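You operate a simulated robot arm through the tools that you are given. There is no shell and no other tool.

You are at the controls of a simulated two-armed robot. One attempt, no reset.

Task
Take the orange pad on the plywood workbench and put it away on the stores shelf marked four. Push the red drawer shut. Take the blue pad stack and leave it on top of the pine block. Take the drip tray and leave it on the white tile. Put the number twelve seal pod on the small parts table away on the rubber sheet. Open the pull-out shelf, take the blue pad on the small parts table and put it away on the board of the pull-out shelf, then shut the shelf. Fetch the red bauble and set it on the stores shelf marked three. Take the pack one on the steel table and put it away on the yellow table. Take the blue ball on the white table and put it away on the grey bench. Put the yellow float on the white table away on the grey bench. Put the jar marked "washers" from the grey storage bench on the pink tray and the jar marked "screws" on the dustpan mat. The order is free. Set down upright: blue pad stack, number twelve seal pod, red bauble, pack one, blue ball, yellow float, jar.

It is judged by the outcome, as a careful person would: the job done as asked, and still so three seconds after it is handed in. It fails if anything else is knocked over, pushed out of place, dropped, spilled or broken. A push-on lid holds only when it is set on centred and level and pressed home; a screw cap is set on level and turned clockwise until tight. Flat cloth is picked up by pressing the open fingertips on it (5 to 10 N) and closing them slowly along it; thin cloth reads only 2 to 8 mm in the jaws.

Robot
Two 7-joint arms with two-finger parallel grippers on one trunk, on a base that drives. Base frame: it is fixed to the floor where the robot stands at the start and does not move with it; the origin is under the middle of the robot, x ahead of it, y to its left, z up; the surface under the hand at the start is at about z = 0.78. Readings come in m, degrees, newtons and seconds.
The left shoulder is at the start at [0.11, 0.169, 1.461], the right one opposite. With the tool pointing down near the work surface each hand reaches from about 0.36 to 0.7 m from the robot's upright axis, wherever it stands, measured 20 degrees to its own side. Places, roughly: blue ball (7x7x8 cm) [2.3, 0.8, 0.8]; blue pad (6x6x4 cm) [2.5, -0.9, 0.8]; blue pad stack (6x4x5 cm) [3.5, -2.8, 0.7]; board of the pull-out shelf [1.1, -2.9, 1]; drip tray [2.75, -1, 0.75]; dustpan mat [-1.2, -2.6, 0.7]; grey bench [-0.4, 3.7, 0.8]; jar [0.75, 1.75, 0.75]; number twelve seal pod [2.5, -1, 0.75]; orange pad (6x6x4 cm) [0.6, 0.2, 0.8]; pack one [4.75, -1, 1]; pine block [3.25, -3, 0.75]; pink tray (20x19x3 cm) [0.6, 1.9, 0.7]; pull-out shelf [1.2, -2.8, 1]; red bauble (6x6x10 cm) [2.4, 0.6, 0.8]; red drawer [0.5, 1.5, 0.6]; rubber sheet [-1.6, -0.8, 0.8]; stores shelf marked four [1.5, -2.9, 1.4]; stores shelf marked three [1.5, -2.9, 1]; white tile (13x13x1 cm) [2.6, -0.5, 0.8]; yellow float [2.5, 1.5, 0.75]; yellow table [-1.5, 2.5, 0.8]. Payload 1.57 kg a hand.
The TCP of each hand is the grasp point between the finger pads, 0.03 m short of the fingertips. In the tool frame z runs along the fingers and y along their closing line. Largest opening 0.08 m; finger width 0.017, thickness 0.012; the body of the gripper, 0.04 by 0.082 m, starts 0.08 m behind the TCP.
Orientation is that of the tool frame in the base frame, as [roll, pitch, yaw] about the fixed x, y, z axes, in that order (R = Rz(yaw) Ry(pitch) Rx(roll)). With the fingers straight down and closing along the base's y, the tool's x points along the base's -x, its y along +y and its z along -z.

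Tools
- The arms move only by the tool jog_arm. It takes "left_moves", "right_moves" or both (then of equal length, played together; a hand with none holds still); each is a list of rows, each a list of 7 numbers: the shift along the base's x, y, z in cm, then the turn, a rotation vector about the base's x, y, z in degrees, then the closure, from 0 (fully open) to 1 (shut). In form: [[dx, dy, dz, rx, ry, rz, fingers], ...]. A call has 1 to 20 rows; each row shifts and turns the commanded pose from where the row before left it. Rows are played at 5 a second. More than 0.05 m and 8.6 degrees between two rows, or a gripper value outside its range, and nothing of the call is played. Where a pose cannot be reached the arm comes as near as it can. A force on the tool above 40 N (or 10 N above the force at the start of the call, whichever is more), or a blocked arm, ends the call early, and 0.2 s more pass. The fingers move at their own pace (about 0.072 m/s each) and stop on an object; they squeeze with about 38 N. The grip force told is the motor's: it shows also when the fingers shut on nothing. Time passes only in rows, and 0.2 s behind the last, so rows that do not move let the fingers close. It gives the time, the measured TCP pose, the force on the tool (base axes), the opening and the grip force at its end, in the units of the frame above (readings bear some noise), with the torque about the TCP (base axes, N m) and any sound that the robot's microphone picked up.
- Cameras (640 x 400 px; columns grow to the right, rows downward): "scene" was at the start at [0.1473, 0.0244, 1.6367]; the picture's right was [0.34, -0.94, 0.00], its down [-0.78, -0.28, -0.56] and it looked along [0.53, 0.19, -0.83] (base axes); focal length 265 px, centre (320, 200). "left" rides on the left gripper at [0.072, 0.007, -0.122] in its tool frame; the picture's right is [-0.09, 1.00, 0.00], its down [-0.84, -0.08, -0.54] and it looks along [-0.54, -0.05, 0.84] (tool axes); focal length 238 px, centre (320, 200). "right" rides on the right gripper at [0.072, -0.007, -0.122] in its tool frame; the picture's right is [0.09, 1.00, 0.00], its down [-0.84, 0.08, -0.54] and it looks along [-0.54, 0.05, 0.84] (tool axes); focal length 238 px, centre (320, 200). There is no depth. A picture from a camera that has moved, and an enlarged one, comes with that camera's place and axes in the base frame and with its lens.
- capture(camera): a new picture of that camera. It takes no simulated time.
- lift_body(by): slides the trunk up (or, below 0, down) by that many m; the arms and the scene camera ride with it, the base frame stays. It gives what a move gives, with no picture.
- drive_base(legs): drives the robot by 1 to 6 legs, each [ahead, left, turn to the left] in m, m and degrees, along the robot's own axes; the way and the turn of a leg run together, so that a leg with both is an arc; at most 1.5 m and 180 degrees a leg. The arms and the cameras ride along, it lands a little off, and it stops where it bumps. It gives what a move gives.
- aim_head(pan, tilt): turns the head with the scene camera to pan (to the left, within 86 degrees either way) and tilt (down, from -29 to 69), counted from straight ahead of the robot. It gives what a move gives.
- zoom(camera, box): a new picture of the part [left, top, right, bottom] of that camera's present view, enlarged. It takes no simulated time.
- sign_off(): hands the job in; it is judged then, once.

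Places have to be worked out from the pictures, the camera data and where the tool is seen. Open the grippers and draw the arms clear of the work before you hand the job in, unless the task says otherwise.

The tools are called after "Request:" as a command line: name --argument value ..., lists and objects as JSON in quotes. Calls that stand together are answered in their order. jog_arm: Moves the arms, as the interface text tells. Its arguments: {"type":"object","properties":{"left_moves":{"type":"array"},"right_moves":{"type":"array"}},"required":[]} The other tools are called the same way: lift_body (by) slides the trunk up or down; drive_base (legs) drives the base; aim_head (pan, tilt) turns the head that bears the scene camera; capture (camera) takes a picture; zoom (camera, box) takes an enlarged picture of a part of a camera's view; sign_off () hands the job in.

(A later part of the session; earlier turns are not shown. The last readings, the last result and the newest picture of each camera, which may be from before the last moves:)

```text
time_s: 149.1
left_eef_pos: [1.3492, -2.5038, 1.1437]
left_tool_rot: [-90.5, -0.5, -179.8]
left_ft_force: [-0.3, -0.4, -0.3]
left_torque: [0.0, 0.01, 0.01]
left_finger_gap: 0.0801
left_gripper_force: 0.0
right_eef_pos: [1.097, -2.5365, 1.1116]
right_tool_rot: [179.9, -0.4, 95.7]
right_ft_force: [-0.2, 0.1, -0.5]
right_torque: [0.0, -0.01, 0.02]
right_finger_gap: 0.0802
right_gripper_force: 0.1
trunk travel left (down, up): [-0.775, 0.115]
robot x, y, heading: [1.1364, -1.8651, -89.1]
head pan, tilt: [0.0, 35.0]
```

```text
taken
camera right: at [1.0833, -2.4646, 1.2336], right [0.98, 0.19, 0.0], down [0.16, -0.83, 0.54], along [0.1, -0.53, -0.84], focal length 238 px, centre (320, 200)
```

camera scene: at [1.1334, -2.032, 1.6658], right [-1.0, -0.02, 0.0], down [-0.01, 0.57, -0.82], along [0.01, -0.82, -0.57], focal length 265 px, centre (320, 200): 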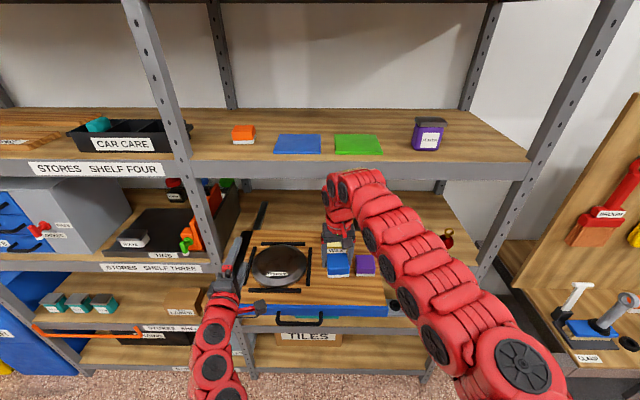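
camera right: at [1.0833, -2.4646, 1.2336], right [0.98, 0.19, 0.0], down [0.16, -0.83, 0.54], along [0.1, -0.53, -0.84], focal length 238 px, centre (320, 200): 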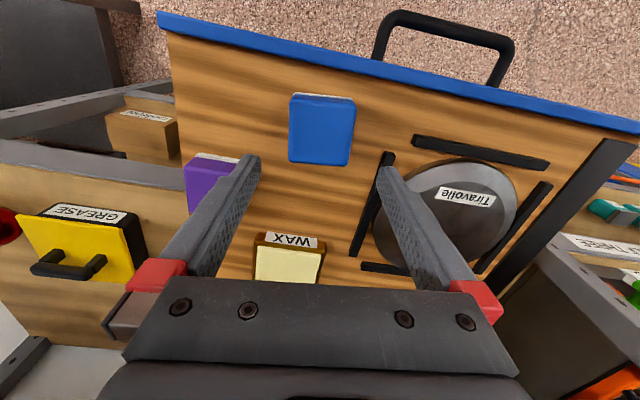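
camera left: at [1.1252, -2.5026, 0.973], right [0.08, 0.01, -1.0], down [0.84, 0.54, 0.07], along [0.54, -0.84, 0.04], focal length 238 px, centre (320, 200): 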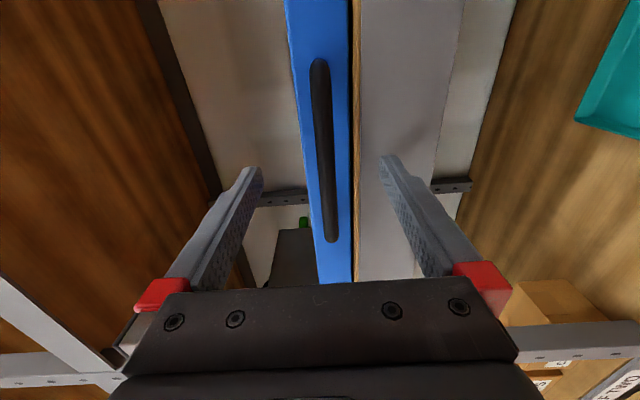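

The blue pad sits on the board. I back off, shift the right hand aside, and bring the left hand back in front of the handle.

Request:
drive_base --legs '[[-0.175, 0, 0]]'

Request:
jog_arm --left_moves '[[-3, 0, -3.4, 0, 0, 0, 0], [-3, 0, -3.5, 0, 0, 0, 0], [-3, 0, -3.5, 0, 0, 0, 0], [-3, 0, -3.5, 0, 0, 0, 0], [-3.2, 0, -3.4, 0, 0, 0, 0], [0, 0, 0, 0, 0, 0, 0]]' --right_moves '[[-3, 0, 0, 0, 0, 0, 0], [-3, 0, 0, 0, 0, 0, 0], [-3, 0, 0, 0, 0, 0, 0], [-3, 0, 0, 0, 0, 0, 0], [0, 0, 0, 0, 0, 0, 0], [0, 0, 0, 0, 0, 0, 0]]'

Request:
capture --camera "left"

Request:
capture --camera "scene"

```text
time_s: 150.6
left_eef_pos: [1.3472, -2.3297, 1.1433]
left_tool_rot: [-90.5, -0.5, -179.7]
left_ft_force: [-0.7, 0.5, 0.8]
left_torque: [0.02, 0.02, 0.0]
left_finger_gap: 0.08
left_gripper_force: 0.0
right_eef_pos: [1.0942, -2.362, 1.1106]
right_tool_rot: [179.9, -0.5, 95.7]
right_ft_force: [0.6, -0.5, -0.2]
right_torque: [0.02, 0.02, 0.0]
right_finger_gap: 0.0799
right_gripper_force: 0.1
trunk travel left (down, up): [-0.775, 0.115]
robot x, y, heading: [1.1301, -1.69, -89.3]
head pan, tilt: [0.0, 35.0]
```

```text
time_s: 152.0
left_eef_pos: [1.196, -2.3282, 0.9713]
left_tool_rot: [-90.4, -0.6, -179.9]
left_ft_force: [0.0, 0.1, 0.9]
left_torque: [-0.01, -0.01, -0.04]
left_finger_gap: 0.0801
left_gripper_force: 0.2
right_eef_pos: [0.9729, -2.3604, 1.1121]
right_tool_rot: [180.0, -0.4, 95.7]
right_ft_force: [-0.4, -1.0, -0.5]
right_torque: [0.02, 0.01, -0.02]
right_finger_gap: 0.08
right_gripper_force: 0.2
trunk travel left (down, up): [-0.775, 0.115]
robot x, y, heading: [1.1309, -1.6888, -89.1]
head pan, tilt: [0.0, 35.0]
```

```text
taken
camera left: at [1.1233, -2.2062, 0.9664], right [0.08, 0.01, -1.0], down [0.84, 0.54, 0.07], along [0.54, -0.84, 0.04], focal length 238 px, centre (320, 200)
```

left: 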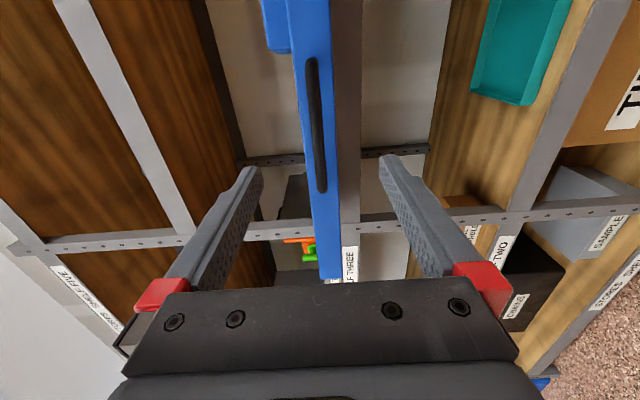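

```text
taken
camera scene: at [1.1308, -1.8576, 1.6657], right [-1.0, -0.02, 0.0], down [-0.01, 0.57, -0.82], along [0.01, -0.82, -0.57], focal length 265 px, centre (320, 200)
```

scene: 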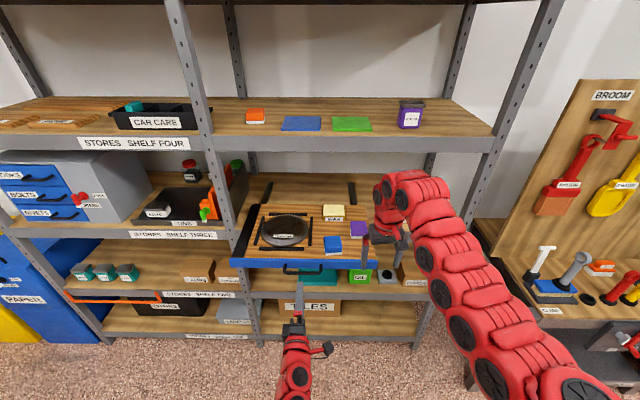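

I advance onto the bar, grip it, and then drive ahead to push the shelf shut.

Request:
jog_arm --left_moves '[[0, -4, 0, 0, 0, 0, 0], [0, -3, 0, 0, 0, 0, 0], [0, -1.5, 0, 0, 0, 0, 0], [0, 0, 0, 0, 0, 0, 0.5], [0, 0, 0, 0, 0, 0, 1], [0, 0, 0, 0, 0, 0, 1], [0, 0, 0, 0, 0, 0, 1], [0, 0, 0, 0, 0, 0, 1]]'

Request:
drive_base --legs '[[0.19, 0, 0]]'

Request:
capture --camera "scene"

```text
time_s: 153.8
left_eef_pos: [1.1945, -2.4156, 0.9735]
left_tool_rot: [-90.5, -0.5, -179.7]
left_ft_force: [-0.3, -2.2, 6.2]
left_torque: [-0.11, -0.31, -0.12]
left_finger_gap: 0.0119
left_gripper_force: 29.9
right_eef_pos: [0.9729, -2.3594, 1.1124]
right_tool_rot: [179.9, -0.3, 95.7]
right_ft_force: [0.3, 0.2, 0.8]
right_torque: [0.02, 0.02, 0.04]
right_finger_gap: 0.0798
right_gripper_force: 0.1
trunk travel left (down, up): [-0.775, 0.115]
robot x, y, heading: [1.1271, -1.6919, -89.1]
head pan, tilt: [0.0, 35.0]
```

```text
time_s: 155.3
left_eef_pos: [1.1947, -2.6024, 0.9726]
left_tool_rot: [-90.5, -0.4, -179.9]
left_ft_force: [-21.1, 5.0, 9.2]
left_torque: [-0.09, -0.21, -0.76]
left_finger_gap: 0.0118
left_gripper_force: 29.0
right_eef_pos: [0.9739, -2.5484, 1.1129]
right_tool_rot: [179.8, -0.3, 95.8]
right_ft_force: [0.2, -0.3, 0.0]
right_torque: [0.02, 0.01, 0.02]
right_finger_gap: 0.0801
right_gripper_force: 0.1
trunk travel left (down, up): [-0.775, 0.115]
robot x, y, heading: [1.1348, -1.8749, -89.0]
head pan, tilt: [0.0, 35.0]
```

```text
taken
camera scene: at [1.13, -2.0444, 1.666], right [-1.0, -0.02, 0.0], down [-0.01, 0.57, -0.82], along [0.02, -0.82, -0.57], focal length 265 px, centre (320, 200)
```

scene: 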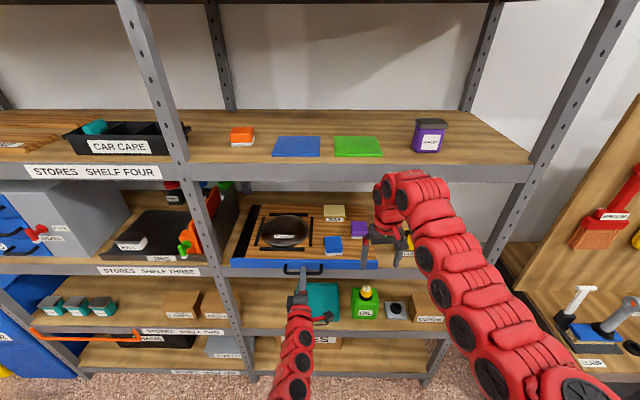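

About 3 cm remain. I push it home with the arm in small steps, watching for the end stop.

Request:
jog_arm --left_moves '[[0, -1, 0, 0, 0, 0, 1], [0, -1, 0, 0, 0, 0, 1], [0, -0.7, 0, 0, 0, 0, 1], [0, -0.4, 0, 0, 0, 0, 1], [0, 0, 0, 0, 0, 0, 1]]'

Request:
jog_arm --left_moves '[[0, -0.4, 0, 0, 0, 0, 1], [0, -0.4, 0, 0, 0, 0, 1], [0, 0, 0, 0, 0, 0, 1]]'

```text
time_s: 156.5
left_eef_pos: [1.1965, -2.6339, 0.9725]
left_tool_rot: [-90.5, -0.5, -180.0]
left_ft_force: [-11.9, 14.6, 2.5]
left_torque: [-0.02, -0.26, -0.68]
left_finger_gap: 0.0119
left_gripper_force: 29.2
right_eef_pos: [0.9747, -2.5473, 1.1142]
right_tool_rot: [179.8, -0.3, 95.7]
right_ft_force: [0.2, 0.8, -0.2]
right_torque: [0.03, 0.03, 0.0]
right_finger_gap: 0.08
right_gripper_force: 0.1
trunk travel left (down, up): [-0.775, 0.115]
robot x, y, heading: [1.1327, -1.8777, -89.0]
head pan, tilt: [0.0, 35.0]
```

```text
time_s: 157.3
left_eef_pos: [1.1984, -2.6393, 0.9726]
left_tool_rot: [-90.4, -0.5, -179.9]
left_ft_force: [-3.1, 24.8, -2.8]
left_torque: [0.04, -0.28, 0.05]
left_finger_gap: 0.0119
left_gripper_force: 28.7
right_eef_pos: [0.9768, -2.5466, 1.1148]
right_tool_rot: [179.9, -0.2, 95.7]
right_ft_force: [0.2, -0.9, 0.0]
right_torque: [-0.03, 0.01, 0.01]
right_finger_gap: 0.08
right_gripper_force: 0.1
trunk travel left (down, up): [-0.775, 0.115]
robot x, y, heading: [1.1304, -1.8792, -89.0]
head pan, tilt: [0.0, 35.0]
```

The end stop is felt (25 N). I release the handle and back away, then verify the shelf is fully shut.

Request:
jog_arm --left_moves '[[0, 0, 0, 0, 0, 0, 0.5], [0, 0, 0, 0, 0, 0, 0], [0, 0, 0, 0, 0, 0, 0], [0, 4, 0, 0, 0, 0, 0], [0, 4, 0, 0, 0, 0, 0], [0, 4, 0, 0, 0, 0, 0]]'

Request:
drive_base --legs '[[-0.19, 0, 0]]'

Request:
zoom --camera "scene" --box '[230, 160, 390, 260]'

Request:
capture --camera "scene"

```text
time_s: 158.1
left_eef_pos: [1.1995, -2.6444, 0.9891]
left_tool_rot: [-88.8, -0.5, -179.4]
left_ft_force: [-1.7, 6.6, 27.6]
left_torque: [-0.19, -0.14, 0.04]
left_finger_gap: 0.0566
left_gripper_force: 0.1
right_eef_pos: [0.9757, -2.5445, 1.1152]
right_tool_rot: [179.9, -0.2, 95.6]
right_ft_force: [-0.2, 0.5, 0.3]
right_torque: [0.0, -0.01, 0.04]
right_finger_gap: 0.0801
right_gripper_force: 0.1
trunk travel left (down, up): [-0.775, 0.115]
robot x, y, heading: [1.1286, -1.8747, -89.1]
head pan, tilt: [0.0, 35.0]
stopped in row 3 (left hand): the force on the tool passed its limit at 44 N (the readings are from after the stop); the commanded pose is now the measured one
```

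```text
time_s: 158.8
left_eef_pos: [1.2005, -2.6414, 0.9937]
left_tool_rot: [-88.1, -0.5, -179.3]
left_ft_force: [-1.5, 5.8, 15.1]
left_torque: [0.05, -0.07, 0.04]
left_finger_gap: 0.0675
left_gripper_force: 0.0
right_eef_pos: [0.9759, -2.5407, 1.1139]
right_tool_rot: [179.9, -0.4, 95.7]
right_ft_force: [-0.1, -0.8, 0.1]
right_torque: [-0.01, -0.06, -0.01]
right_finger_gap: 0.0799
right_gripper_force: 0.1
trunk travel left (down, up): [-0.775, 0.115]
robot x, y, heading: [1.1331, -1.8706, -89.1]
head pan, tilt: [0.0, 35.0]
stopped in leg 1: the force on the tool passed its limit at 46 N (the readings are from after the stop); the commanded pose is now the measured one
```

```text
4.00 times, centred on (310, 210) of scene
camera zoom: at [1.1336, -2.0381, 1.666], right [-1.0, -0.02, 0.0], down [-0.01, 0.57, -0.82], along [0.01, -0.82, -0.57], focal length 1062 px, centre (360, 160)
```

zoom: 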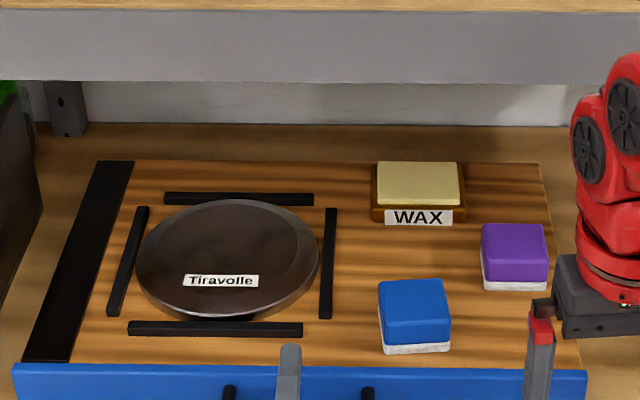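

```text
taken
camera scene: at [1.1336, -2.0381, 1.666], right [-1.0, -0.02, 0.0], down [-0.01, 0.57, -0.82], along [0.01, -0.82, -0.57], focal length 265 px, centre (320, 200)
```

scene: 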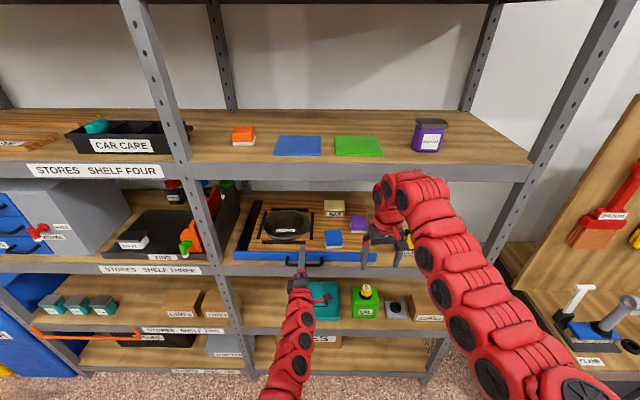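

While opening, the lower finger met the shelf lip. I hold the present opening and slide straight back off the handle.

Request:
jog_arm --left_moves '[[0, 0.5, 0, 0, 0, 0, 0.2], [0, 1, 0, 0, 0, 0, 0.2], [0, 2, 0, 0, 0, 0, 0.2], [0, 3, 0, 0, 0, 0, 0.2]]'

Request:
capture --camera "left"

```text
time_s: 159.8
left_eef_pos: [1.2006, -2.5768, 0.9919]
left_tool_rot: [-88.6, -0.5, -179.3]
left_ft_force: [-0.3, 0.5, 0.3]
left_torque: [0.04, -0.01, -0.01]
left_finger_gap: 0.0642
left_gripper_force: 0.0
right_eef_pos: [0.9764, -2.5429, 1.1125]
right_tool_rot: [179.9, -0.5, 95.7]
right_ft_force: [0.2, 0.4, 0.3]
right_torque: [0.0, 0.01, -0.01]
right_finger_gap: 0.08
right_gripper_force: 0.0
trunk travel left (down, up): [-0.775, 0.115]
robot x, y, heading: [1.1328, -1.8722, -89.2]
head pan, tilt: [0.0, 35.0]
```

```text
taken
camera left: at [1.1269, -2.4556, 0.9815], right [0.08, -0.03, -1.0], down [0.83, 0.55, 0.06], along [0.55, -0.83, 0.07], focal length 238 px, centre (320, 200)
```

left: 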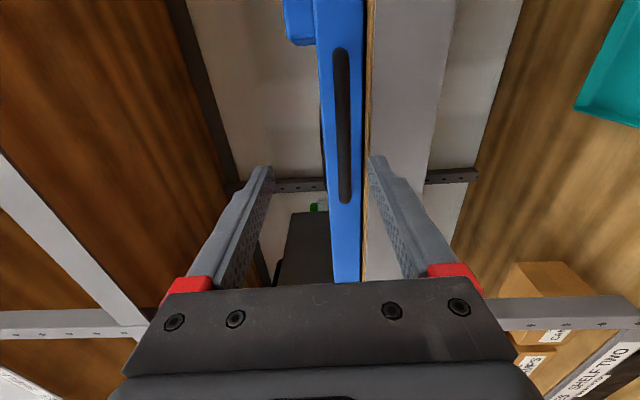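

Free now. I drive back to the earlier viewpoint to check the shelf is shut as it was originally.

Request:
drive_base --legs '[[-0.183, 0, 0]]'

Request:
zoom --camera "scene" --box '[230, 160, 390, 260]'

```text
time_s: 161.4
left_eef_pos: [1.1976, -2.397, 0.9899]
left_tool_rot: [-88.5, -0.5, -179.3]
left_ft_force: [0.8, -0.1, 0.6]
left_torque: [0.01, -0.03, -0.02]
left_finger_gap: 0.064
left_gripper_force: 0.1
right_eef_pos: [0.9739, -2.3625, 1.1127]
right_tool_rot: [179.9, -0.5, 95.8]
right_ft_force: [-0.3, -0.2, 0.1]
right_torque: [-0.02, 0.05, -0.02]
right_finger_gap: 0.0799
right_gripper_force: 0.0
trunk travel left (down, up): [-0.775, 0.115]
robot x, y, heading: [1.1283, -1.6895, -89.3]
head pan, tilt: [0.0, 35.0]
```

```text
4.00 times, centred on (310, 210) of scene
camera zoom: at [1.131, -1.8604, 1.6656], right [-1.0, -0.02, 0.0], down [-0.01, 0.57, -0.82], along [0.01, -0.82, -0.57], focal length 1062 px, centre (360, 160)
```

zoom: 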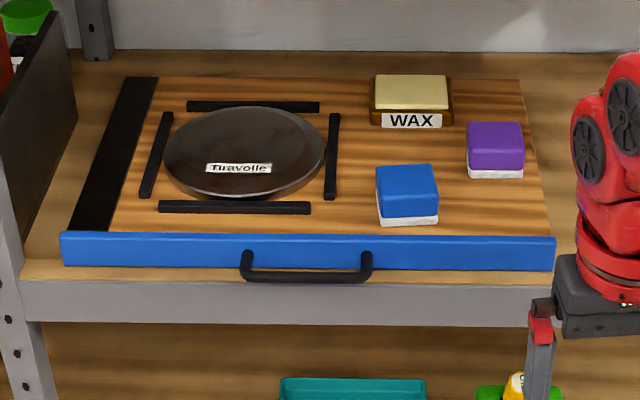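

The pull-out shelf is shut exactly as before, with the blue pad on it. Now I reorient the left hand to point down again.

Request:
jog_arm --left_moves '[[0, 0, 1, 0, -8.5, 0, 0], [0, 0, 1, 0, -8.5, 0, 0], [0, 0, 1, 0, -8.5, 0, 0], [0, 0, 1, 0, -8.5, 0, 0], [0, 0, 1, 0, -8.5, 0, 0], [0, 0, 1, 0, -8.5, 0, 0], [0, 0, 0, 0, -8.5, 0, 0], [0, 0, 0, 0, -8.5, 0, 0], [0, 0, 0, 0, -8.5, 0, 0], [0, 0, 0, 0, -8.5, 0, 0], [0, 0, 0, 0, -5, 0, 0]]'

Request:
jog_arm --left_moves '[[1, 1, 0, 8.5, 0, 0, 0], [1, 1, 0, 8.5, 0, 0, 0], [1, 1, 0, 8.5, 0, 0, 0], [1, 1, 0, 8.5, 0, 0, 0], [1, 0, 0, 8.5, 0, 0, 0], [1, 0, 0, 8.5, 0, 0, 0], [1, 0, 0, 8.5, 0, 0, 0], [1, 0, 0, 8.5, 0, 0, 0], [1, 0, 0, 8.5, 0, 0, 0], [1, 0, 0, 8.5, 0, 0, 0], [0, 0, 0, 3, 0, 0, 0]]'

```text
time_s: 163.8
left_eef_pos: [1.1977, -2.396, 1.0492]
left_tool_rot: [-33.7, 89.3, -125.3]
left_ft_force: [-0.1, 0.7, 0.1]
left_torque: [-0.04, 0.0, -0.02]
left_finger_gap: 0.0801
left_gripper_force: 0.1
right_eef_pos: [0.9731, -2.3614, 1.1127]
right_tool_rot: [179.8, -0.5, 95.7]
right_ft_force: [0.7, -0.4, -0.3]
right_torque: [0.02, 0.01, -0.02]
right_finger_gap: 0.0798
right_gripper_force: 0.1
trunk travel left (down, up): [-0.775, 0.115]
robot x, y, heading: [1.1283, -1.6918, -89.0]
head pan, tilt: [0.0, 35.0]
```

```text
time_s: 166.2
left_eef_pos: [1.2965, -2.3556, 1.0495]
left_tool_rot: [-178.5, 2.5, 90.5]
left_ft_force: [-0.1, -0.1, -0.3]
left_torque: [-0.04, -0.02, 0.0]
left_finger_gap: 0.08
left_gripper_force: 0.1
right_eef_pos: [0.973, -2.3631, 1.1119]
right_tool_rot: [179.9, -0.5, 95.7]
right_ft_force: [-0.5, -0.5, 0.1]
right_torque: [-0.03, 0.01, 0.02]
right_finger_gap: 0.0801
right_gripper_force: 0.1
trunk travel left (down, up): [-0.775, 0.115]
robot x, y, heading: [1.1276, -1.6939, -88.8]
head pan, tilt: [0.0, 35.0]
```

Both hands point down. I strafe left (east) past the small parts table toward the green trolley and look.

Request:
drive_base --legs '[[0, 1.45, -1]]'

Request:
aim_head --pan 30 --tilt 35

Request:
capture --camera "scene"

```text
time_s: 173.5
left_eef_pos: [2.7596, -2.3468, 1.0515]
left_tool_rot: [-178.4, 2.7, 89.6]
left_ft_force: [-0.2, -0.3, 0.2]
left_torque: [-0.02, 0.03, 0.01]
left_finger_gap: 0.0798
left_gripper_force: 0.0
right_eef_pos: [2.437, -2.3459, 1.1125]
right_tool_rot: [179.9, -0.5, 94.9]
right_ft_force: [-0.3, 0.1, 0.4]
right_torque: [0.01, 0.03, 0.0]
right_finger_gap: 0.0798
right_gripper_force: 0.1
trunk travel left (down, up): [-0.775, 0.115]
robot x, y, heading: [2.6023, -1.6789, -89.7]
head pan, tilt: [0.0, 35.0]
```

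```text
time_s: 174.4
left_eef_pos: [2.7591, -2.3447, 1.0494]
left_tool_rot: [-178.5, 2.7, 89.7]
left_ft_force: [-0.4, -0.7, 1.1]
left_torque: [0.01, 0.01, -0.01]
left_finger_gap: 0.0799
left_gripper_force: 0.1
right_eef_pos: [2.4371, -2.3469, 1.1118]
right_tool_rot: [179.9, -0.5, 94.9]
right_ft_force: [0.2, -0.2, -0.3]
right_torque: [-0.01, 0.0, -0.03]
right_finger_gap: 0.0798
right_gripper_force: 0.1
trunk travel left (down, up): [-0.775, 0.115]
robot x, y, heading: [2.6011, -1.6749, -89.9]
head pan, tilt: [30.0, 35.0]
```

```text
taken
camera scene: at [2.6456, -1.8354, 1.6657], right [-0.87, -0.5, 0.0], down [-0.29, 0.5, -0.82], along [0.41, -0.71, -0.57], focal length 265 px, centre (320, 200)
```

scene: 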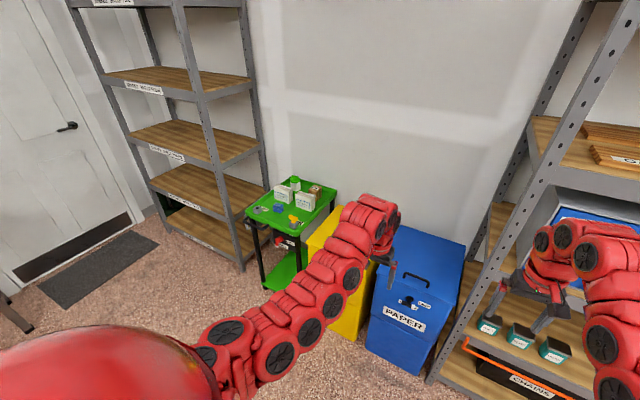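

The green trolley stands between the yellow bin and another rack. I strafe 0.75 m further to face it.

Request:
drive_base --legs '[[0, 0.75, 0]]'

Request:
aim_head --pan 0 --tilt 40

Request:
capture --camera "scene"

Request:
zoom --camera "scene" --box '[240, 130, 400, 230]'

```text
time_s: 178.6
left_eef_pos: [3.5172, -2.3505, 1.0505]
left_tool_rot: [-178.5, 2.6, 89.1]
left_ft_force: [0.3, -0.7, -0.4]
left_torque: [-0.01, 0.03, 0.0]
left_finger_gap: 0.08
left_gripper_force: 0.0
right_eef_pos: [3.1928, -2.3481, 1.1114]
right_tool_rot: [180.0, -0.4, 94.3]
right_ft_force: [0.8, 0.0, 0.5]
right_torque: [-0.05, 0.0, -0.02]
right_finger_gap: 0.0801
right_gripper_force: 0.0
trunk travel left (down, up): [-0.775, 0.115]
robot x, y, heading: [3.3637, -1.6845, -90.4]
head pan, tilt: [30.0, 35.0]
```

```text
time_s: 179.5
left_eef_pos: [3.517, -2.35, 1.0509]
left_tool_rot: [-178.5, 2.6, 89.1]
left_ft_force: [0.2, -1.2, 0.0]
left_torque: [-0.03, 0.02, 0.0]
left_finger_gap: 0.08
left_gripper_force: 0.1
right_eef_pos: [3.1929, -2.3478, 1.1112]
right_tool_rot: [179.8, -0.5, 94.2]
right_ft_force: [0.8, 0.1, 0.8]
right_torque: [0.0, -0.03, 0.02]
right_finger_gap: 0.08
right_gripper_force: 0.1
trunk travel left (down, up): [-0.775, 0.115]
robot x, y, heading: [3.365, -1.6798, -90.6]
head pan, tilt: [0.0, 40.0]
```

```text
taken
camera scene: at [3.3635, -1.8469, 1.6581], right [-1.0, 0.01, 0.0], down [0.01, 0.64, -0.77], along [-0.01, -0.77, -0.64], focal length 265 px, centre (320, 200)
```

scene: 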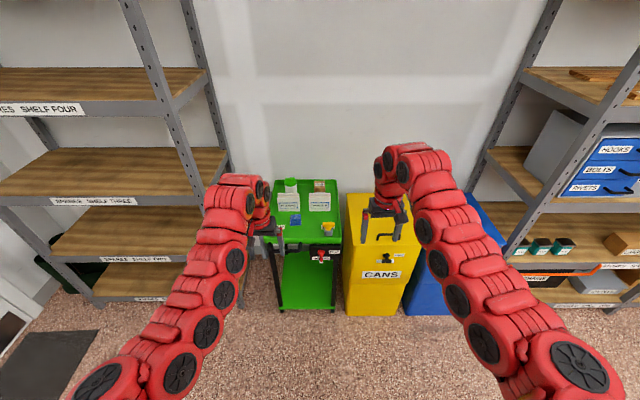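

```text
4.00 times, centred on (320, 180) of scene
camera zoom: at [3.3635, -1.8469, 1.6581], right [-1.0, 0.01, 0.0], down [0.01, 0.64, -0.77], along [-0.01, -0.77, -0.64], focal length 1062 px, centre (320, 280)
```

zoom: 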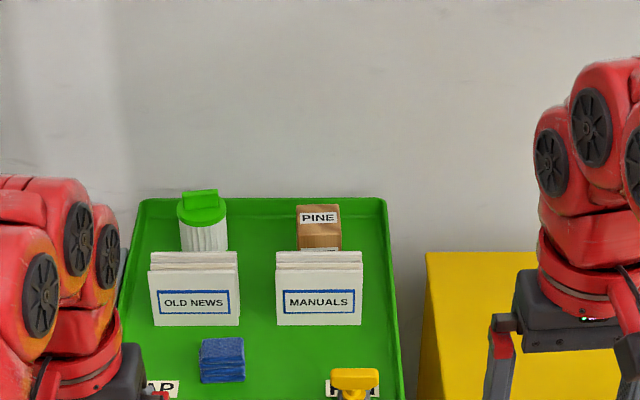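

On the trolley I see the blue pad stack near [3.48, −2.84] and the pine block behind the MANUALS near [3.35, −3.03]. I drive 0.48 m closer for a better look with the left wrist camera.

Request:
drive_base --legs '[[0.48, 0, 0]]'

Request:
capture --camera "left"

Request:
aim_head --pan 0 --tilt 55

Request:
capture --camera "scene"

```text
time_s: 182.4
left_eef_pos: [3.5199, -2.8337, 1.0513]
left_tool_rot: [-178.5, 2.8, 89.5]
left_ft_force: [-0.6, 0.3, 0.1]
left_torque: [0.0, 0.05, -0.01]
left_finger_gap: 0.0801
left_gripper_force: 0.1
right_eef_pos: [3.1976, -2.8332, 1.1126]
right_tool_rot: [179.9, -0.5, 94.7]
right_ft_force: [0.3, 0.0, -0.8]
right_torque: [-0.01, -0.03, -0.05]
right_finger_gap: 0.0801
right_gripper_force: 0.0
trunk travel left (down, up): [-0.775, 0.115]
robot x, y, heading: [3.3641, -2.1657, -89.8]
head pan, tilt: [0.0, 40.0]
```

```text
taken
camera left: at [3.5304, -2.7555, 1.169], right [0.99, -0.1, -0.02], down [-0.07, -0.81, 0.58], along [-0.08, -0.58, -0.81], focal length 238 px, centre (320, 200)
```

left: 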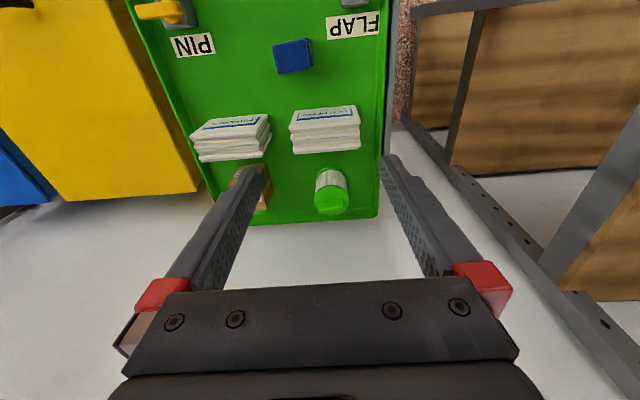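

```text
time_s: 183.2
left_eef_pos: [3.5207, -2.8344, 1.0506]
left_tool_rot: [-178.6, 2.6, 89.5]
left_ft_force: [-0.6, 0.3, 0.5]
left_torque: [-0.01, 0.01, 0.04]
left_finger_gap: 0.0801
left_gripper_force: 0.0
right_eef_pos: [3.1956, -2.8343, 1.1127]
right_tool_rot: [179.9, -0.5, 94.7]
right_ft_force: [0.3, 0.2, -0.4]
right_torque: [0.02, 0.03, -0.02]
right_finger_gap: 0.08
right_gripper_force: 0.1
trunk travel left (down, up): [-0.775, 0.115]
robot x, y, heading: [3.3666, -2.1663, -89.8]
head pan, tilt: [0.0, 55.0]
```

```text
taken
camera scene: at [3.3625, -2.3191, 1.6375], right [-1.0, 0.0, 0.0], down [0.0, 0.82, -0.57], along [0.0, -0.57, -0.82], focal length 265 px, centre (320, 200)
```

scene: 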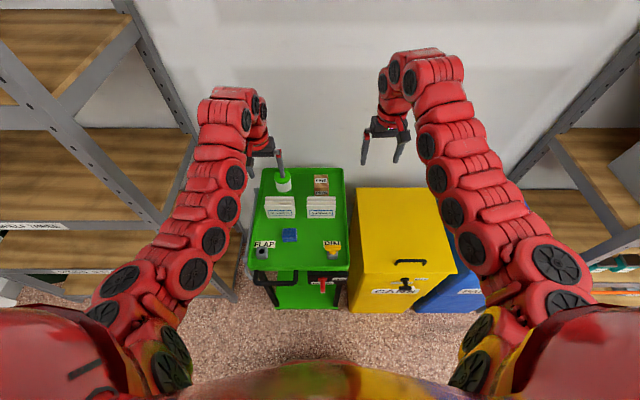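

I zoom on the trolley from this closer viewpoint to triangulate the stack and the pine block.

Request:
zoom --camera "scene" --box '[240, 160, 360, 260]'

Request:
zoom --camera "left" --box '[180, 20, 400, 230]'

```text
4.00 times, centred on (300, 210) of scene
camera zoom: at [3.3625, -2.3191, 1.6375], right [-1.0, 0.0, 0.0], down [0.0, 0.82, -0.57], along [0.0, -0.57, -0.82], focal length 1062 px, centre (400, 160)
```

zoom: 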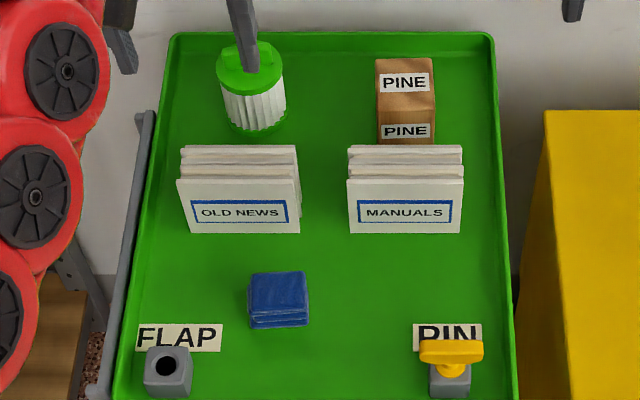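

```text
1.90 times, centred on (290, 125) of left
camera zoom: at [3.5304, -2.756, 1.1686], right [0.99, -0.1, -0.02], down [-0.07, -0.81, 0.58], along [-0.08, -0.58, -0.81], focal length 454 px, centre (377, 343)
```

zoom: 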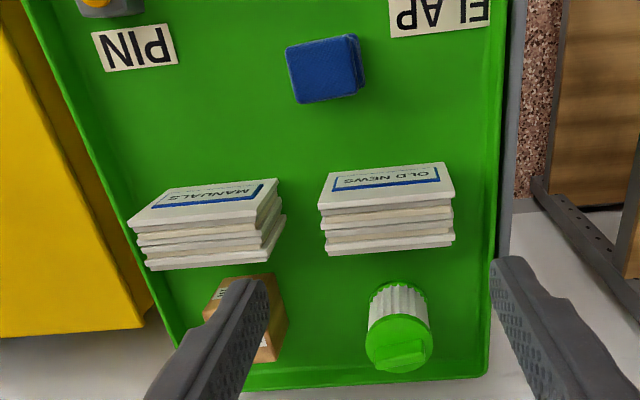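

Results: tray surface z≈0.706, stack centre ≈[3.474, −2.788] yawed ~7°, pine block top ≈[3.357, −2.975, 0.835]. I tilt the left hand forward ~34° with matching yaw above the stack, staying high.

Request:
jog_arm --left_moves '[[-1.2, 1.2, 0, -8, -1.5, 1.5, 0], [-1.2, 1.2, 0, -8, 0, 2, 0], [-1.2, 1.2, 0, -8, 0, 2, 0], [-1.2, 1.2, 0, -7.5, 0, 2, 0], [0, 1, -2, 0, 0, 0, 0], [0, 0, -2, 0, 0, 0, 0], [0, 0, 0, 0, 0, 0, 0]]'

Request:
lift_body --by -0.12

Request:
capture --camera "left"

Request:
capture --camera "scene"

```text
time_s: 184.8
left_eef_pos: [3.472, -2.7764, 1.0097]
left_tool_rot: [-178.0, 34.1, 97.7]
left_ft_force: [0.0, 0.2, 0.1]
left_torque: [0.02, 0.02, 0.0]
left_finger_gap: 0.08
left_gripper_force: 0.0
right_eef_pos: [3.195, -2.8344, 1.1122]
right_tool_rot: [179.9, -0.6, 94.7]
right_ft_force: [-0.1, -0.1, -0.1]
right_torque: [0.0, -0.02, 0.0]
right_finger_gap: 0.0798
right_gripper_force: 0.1
trunk travel left (down, up): [-0.775, 0.115]
robot x, y, heading: [3.3654, -2.1678, -89.9]
head pan, tilt: [0.0, 55.0]
```

```text
time_s: 186.3
left_eef_pos: [3.4714, -2.7752, 0.8903]
left_tool_rot: [-178.1, 34.1, 97.7]
left_ft_force: [0.7, 0.1, 0.9]
left_torque: [0.01, 0.01, 0.01]
left_finger_gap: 0.08
left_gripper_force: 0.0
right_eef_pos: [3.1969, -2.834, 0.9928]
right_tool_rot: [179.9, -0.5, 94.7]
right_ft_force: [0.1, 0.5, 0.3]
right_torque: [-0.01, 0.0, 0.02]
right_finger_gap: 0.0802
right_gripper_force: 0.1
trunk travel left (down, up): [-0.655, 0.235]
robot x, y, heading: [3.3643, -2.1657, -89.8]
head pan, tilt: [0.0, 55.0]
```

```text
taken
camera left: at [3.4652, -2.6466, 0.9504], right [1.0, 0.04, 0.02], down [-0.01, -0.39, 0.92], along [0.05, -0.92, -0.39], focal length 238 px, centre (320, 200)
```

left: 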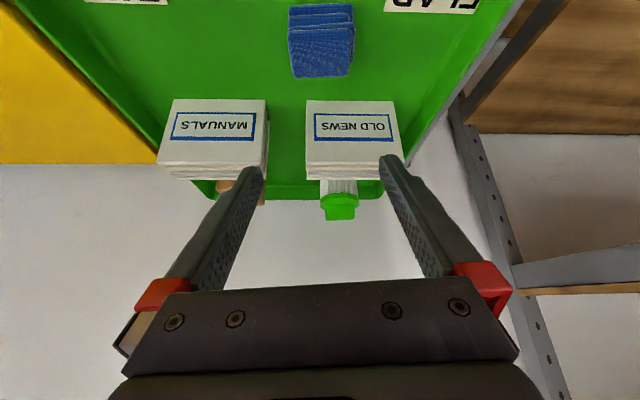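

```text
taken
camera scene: at [3.3625, -2.3184, 1.5175], right [-1.0, 0.0, 0.0], down [0.0, 0.82, -0.57], along [0.0, -0.57, -0.82], focal length 265 px, centre (320, 200)
```

scene: 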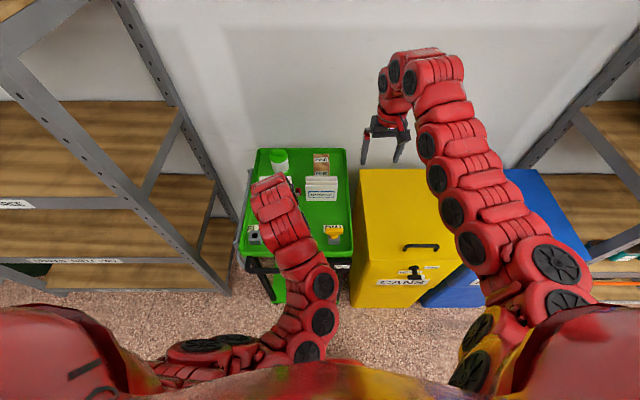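

Stack confirmed at ≈[3.478, −2.786]. I move to a pre-grasp back along the axis, then slide in.

Request:
jog_arm --left_moves '[[0, 3.1, -2, 0, 0, 0, 0], [0, 0, -3.2, 0, 0, 0, 0], [0, 0, -3, 0, 0, 0, 0], [0.3, -2.2, -3.3, 0, 0, 0, 0], [0.3, -2.2, -3, 0, 0, 0, 0], [0, 0, 0, 0, 0, 0, 0]]'

Request:
capture --camera "left"

```text
time_s: 187.7
left_eef_pos: [3.4768, -2.788, 0.7503]
left_tool_rot: [-178.0, 34.8, 97.8]
left_ft_force: [-0.8, 4.9, 36.7]
left_torque: [-0.01, -1.56, 0.19]
left_finger_gap: 0.079
left_gripper_force: 0.0
right_eef_pos: [3.1951, -2.8308, 0.9944]
right_tool_rot: [179.8, -0.1, 94.6]
right_ft_force: [-0.1, 1.1, -0.7]
right_torque: [-0.01, 0.03, -0.04]
right_finger_gap: 0.0798
right_gripper_force: 0.0
trunk travel left (down, up): [-0.655, 0.235]
robot x, y, heading: [3.3666, -2.1664, -90.1]
head pan, tilt: [0.0, 55.0]
```

```text
taken
camera left: at [3.4702, -2.6583, 0.8096], right [1.0, 0.04, 0.03], down [-0.01, -0.38, 0.92], along [0.05, -0.92, -0.38], focal length 238 px, centre (320, 200)
```

left: 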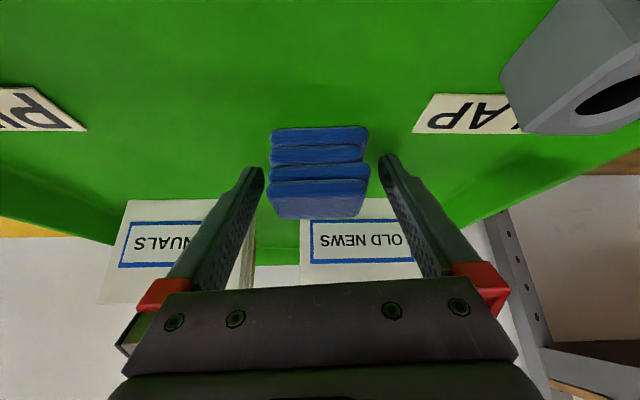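

The fingertips touch the tray (z≈0.72). I rise ~8 mm and then close on the whole stack.

Request:
jog_arm --left_moves '[[0, 0, 0.7, 0, 0, 0, 0], [0, 0, 0, 0, 0, 0, 0], [0, 0, 0, 0, 0, 0, 0.4], [0, 0, 0, 0, 0, 0, 1], [0, 0, 0, 0, 0, 0, 1], [0, 0, 0, 0, 0, 0, 1], [0, 0, 0, 0, 0, 0, 1]]'

Request:
capture --camera "left"

```text
time_s: 189.3
left_eef_pos: [3.476, -2.7882, 0.7517]
left_tool_rot: [-178.1, 34.1, 97.8]
left_ft_force: [0.5, 0.5, -0.5]
left_torque: [0.03, -0.03, 0.02]
left_finger_gap: 0.0554
left_gripper_force: 38.4
right_eef_pos: [3.1963, -2.8332, 0.9917]
right_tool_rot: [179.8, -0.5, 94.7]
right_ft_force: [-0.7, -0.6, -0.5]
right_torque: [-0.04, 0.01, -0.01]
right_finger_gap: 0.0802
right_gripper_force: 0.0
trunk travel left (down, up): [-0.655, 0.235]
robot x, y, heading: [3.3601, -2.1624, -90.0]
head pan, tilt: [0.0, 55.0]
```

```text
taken
camera left: at [3.4701, -2.6598, 0.8123], right [1.0, 0.04, 0.02], down [-0.01, -0.39, 0.92], along [0.04, -0.92, -0.39], focal length 238 px, centre (320, 200)
```

left: 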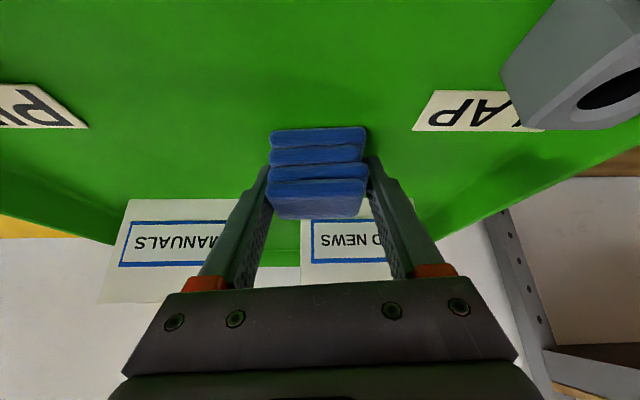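

Gripped at 5.5 cm. I lift slowly and check that all layers come along.

Request:
jog_arm --left_moves '[[0, 0, 1.5, 0, 0, 0, 1], [0, 0, 3, 0, 0, 0, 1], [0, 0, 4, 0, 0, 0, 1], [0, 0, 4, 0, 0, 0, 1], [0, 0, 3, 0, 0, 0, 1], [0, 0, 0, 0, 0, 0, 1]]'

Request:
capture --camera "left"

Request:
capture --camera "right"

```text
time_s: 190.7
left_eef_pos: [3.4794, -2.7894, 0.9053]
left_tool_rot: [-178.1, 34.2, 97.7]
left_ft_force: [-0.8, 0.9, -0.2]
left_torque: [0.03, 0.03, -0.02]
left_finger_gap: 0.0553
left_gripper_force: 37.8
right_eef_pos: [3.1964, -2.8352, 0.992]
right_tool_rot: [179.9, -0.5, 94.7]
right_ft_force: [-0.1, 0.3, -0.5]
right_torque: [0.02, -0.03, 0.0]
right_finger_gap: 0.08
right_gripper_force: 0.1
trunk travel left (down, up): [-0.655, 0.235]
robot x, y, heading: [3.3629, -2.1654, -90.2]
head pan, tilt: [0.0, 55.0]
```

```text
taken
camera left: at [3.4722, -2.66, 0.9665], right [1.0, 0.04, 0.02], down [-0.01, -0.39, 0.92], along [0.05, -0.92, -0.39], focal length 238 px, centre (320, 200)
```

left: 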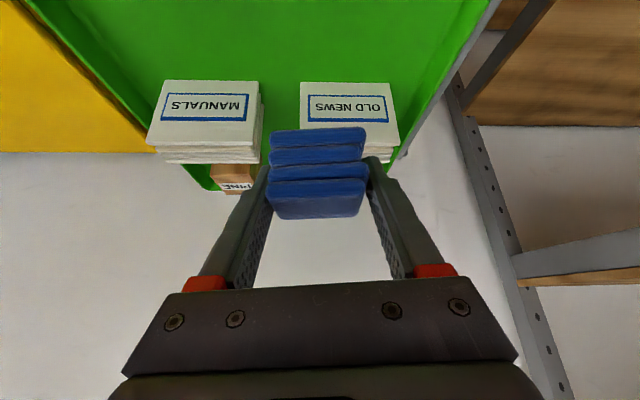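

```text
taken
camera right: at [3.1842, -2.7633, 1.1142], right [0.98, 0.17, 0.0], down [0.15, -0.83, 0.54], along [0.1, -0.53, -0.84], focal length 238 px, centre (320, 200)
```

right: 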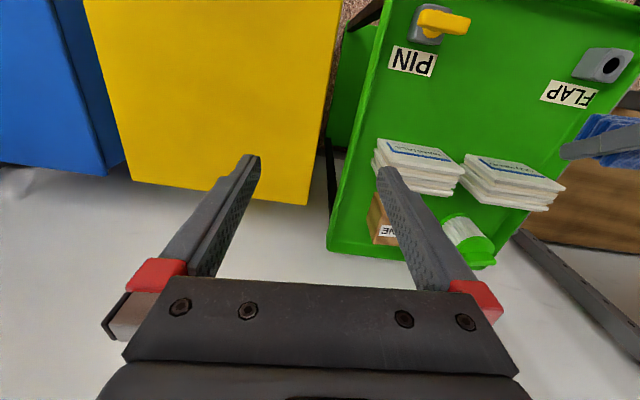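

The whole stack came up. I zoom on the pine block from the left camera to refine its top.

Request:
zoom --camera "left" --box '[140, 100, 300, 220]'

Request:
zoom --camera "right" --box '[320, 120, 520, 280]'

Request:
zoom --camera "scene" --box '[240, 140, 360, 240]'

```text
3.33 times, centred on (220, 160) of left
camera zoom: at [3.4722, -2.66, 0.9665], right [1.0, 0.04, 0.02], down [-0.01, -0.39, 0.92], along [0.05, -0.92, -0.39], focal length 794 px, centre (653, 333)
```

zoom: 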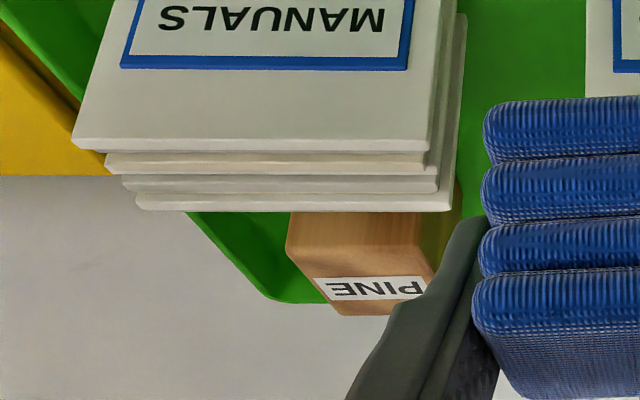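

```text
2.50 times, centred on (420, 200) of right
camera zoom: at [3.1842, -2.7633, 1.1142], right [0.98, 0.17, 0.0], down [0.15, -0.83, 0.54], along [0.1, -0.53, -0.84], focal length 596 px, centre (70, 200)
```

zoom: 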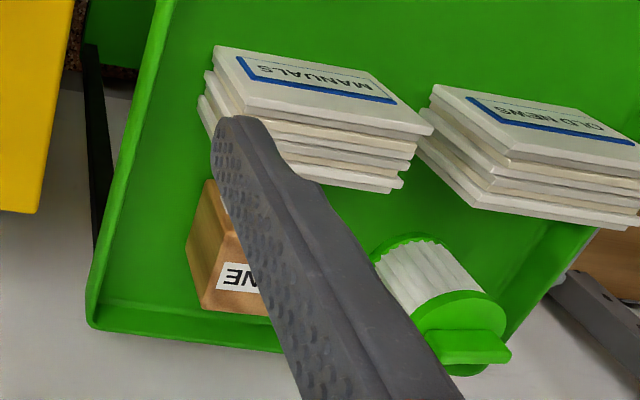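

```text
4.00 times, centred on (300, 190) of scene
camera zoom: at [3.3625, -2.3187, 1.5174], right [-1.0, 0.0, 0.0], down [0.0, 0.82, -0.57], along [0.0, -0.57, -0.82], focal length 1062 px, centre (400, 240)
```

zoom: 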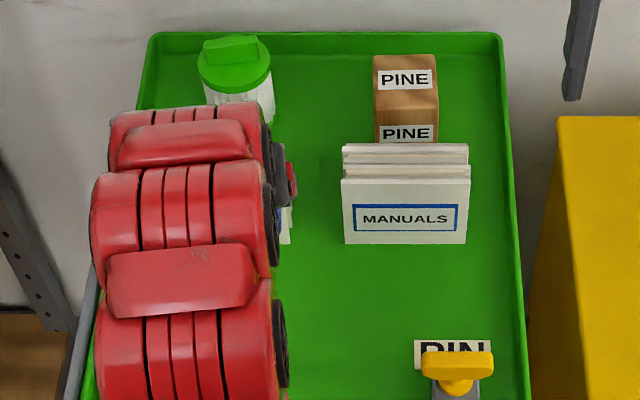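

Refined: pine block top centre ≈[3.358, −3.00], z≈0.80. I carry the stack sideways, then inward over the block, aligning yaw.

Request:
jog_arm --left_moves '[[-4, 0, 0, 0, 0, -2.5, 1], [-4, 0, 0, 0, 0, -2.5, 1], [-4, 0, 0, 0, 0, -2.5, 1], [0, -4.5, 0, 0, 0, 0, 1], [0, -4.5, 0, 0, 0, 0, 1], [0, -4.5, 0, 0, 0, 0, 1], [0, -4.5, 0, 0, 0, 0, 1], [0, -3, 0, 0, 0, 0, 1], [0, 0, 0, 0, 0, 0, 1]]'

Request:
capture --camera "left"

Request:
zoom --camera "scene" --box '[240, 120, 400, 240]'

Request:
capture --camera "right"

```text
time_s: 192.7
left_eef_pos: [3.3557, -2.9965, 0.9047]
left_tool_rot: [-178.0, 34.1, 90.2]
left_ft_force: [-1.2, -0.2, -0.3]
left_torque: [-0.01, 0.02, -0.02]
left_finger_gap: 0.0551
left_gripper_force: 37.8
right_eef_pos: [3.1969, -2.8339, 0.9927]
right_tool_rot: [179.9, -0.5, 94.7]
right_ft_force: [0.4, -0.5, -0.3]
right_torque: [-0.02, -0.01, -0.01]
right_finger_gap: 0.0799
right_gripper_force: 0.0
trunk travel left (down, up): [-0.655, 0.235]
robot x, y, heading: [3.3644, -2.1657, -90.1]
head pan, tilt: [0.0, 55.0]
```

```text
taken
camera left: at [3.3666, -2.8687, 0.9653], right [1.0, -0.09, 0.02], down [-0.06, -0.39, 0.92], along [-0.07, -0.92, -0.39], focal length 238 px, centre (320, 200)
```

left: 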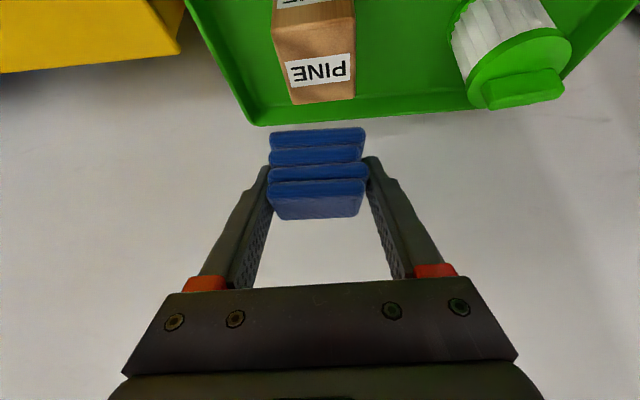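

```text
3.33 times, centred on (320, 180) of scene
camera zoom: at [3.3626, -2.3186, 1.5174], right [-1.0, 0.0, 0.0], down [0.0, 0.82, -0.57], along [0.0, -0.57, -0.82], focal length 885 px, centre (320, 267)
```

zoom: 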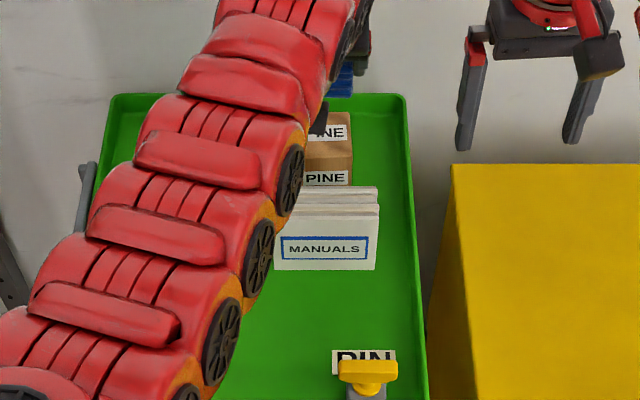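

```text
taken
camera right: at [3.1844, -2.7633, 1.1142], right [0.98, 0.17, 0.0], down [0.15, -0.83, 0.54], along [0.1, -0.53, -0.84], focal length 238 px, centre (320, 200)
```

right: 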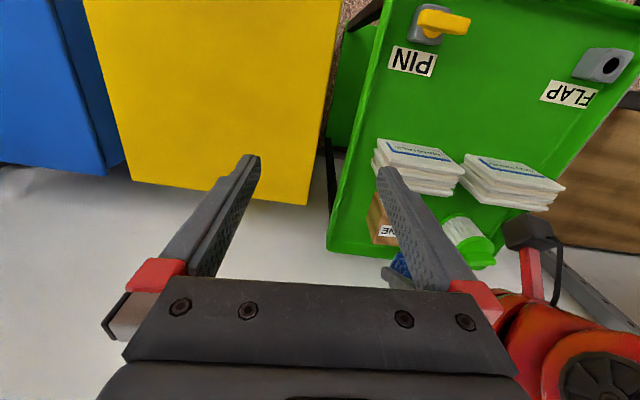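

The camera confirms block top centre at ≈[3.360, −3.00]. I adjust by a few mm and lower toward it.

Request:
jog_arm --left_moves '[[0.4, -0.4, -2, 0, 0, 0, 1], [0, 0, -2, 0, 0, 0, 1], [0, 0, -1.5, 0, 0, 0, 1], [0, 0, -0.5, 0, 0, 0, 1], [0, 0, 0, 0, 0, 0, 1]]'

Request:
capture --camera "left"

Request:
zoom --camera "right" --box '[320, 120, 520, 280]'

```text
time_s: 193.9
left_eef_pos: [3.3655, -2.9966, 0.8632]
left_tool_rot: [-178.1, 34.1, 90.2]
left_ft_force: [0.0, -0.9, 1.2]
left_torque: [0.03, -0.03, 0.0]
left_finger_gap: 0.055
left_gripper_force: 37.1
left hand out of reach, approached as far as the arm can: row 2, 3
right_eef_pos: [3.1967, -2.8336, 0.9914]
right_tool_rot: [179.9, -0.5, 94.7]
right_ft_force: [0.0, 0.3, -0.2]
right_torque: [0.04, 0.0, -0.04]
right_finger_gap: 0.0799
right_gripper_force: 0.0
trunk travel left (down, up): [-0.655, 0.235]
robot x, y, heading: [3.3668, -2.166, -90.1]
head pan, tilt: [0.0, 55.0]
```

```text
taken
camera left: at [3.3749, -2.8688, 0.9236], right [1.0, -0.09, 0.02], down [-0.06, -0.39, 0.92], along [-0.08, -0.92, -0.39], focal length 238 px, centre (320, 200)
```

left: 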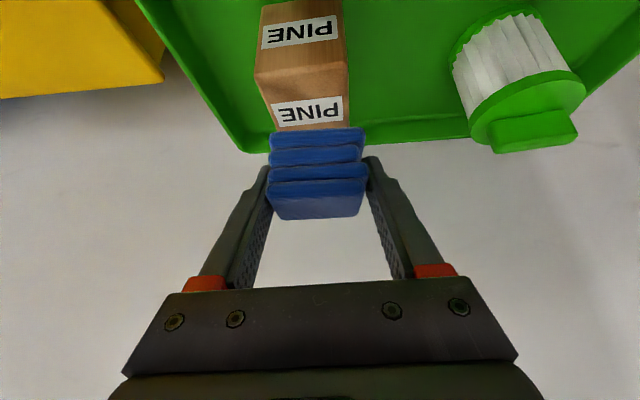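

```text
2.50 times, centred on (420, 200) of right
camera zoom: at [3.1847, -2.7634, 1.1142], right [0.98, 0.17, 0.0], down [0.15, -0.83, 0.54], along [0.09, -0.53, -0.84], focal length 596 px, centre (70, 200)
```

zoom: 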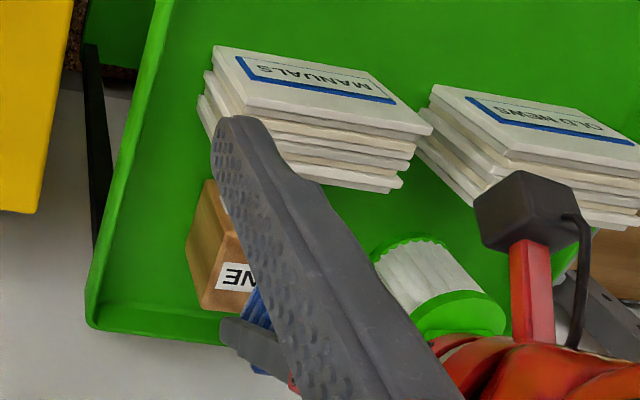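

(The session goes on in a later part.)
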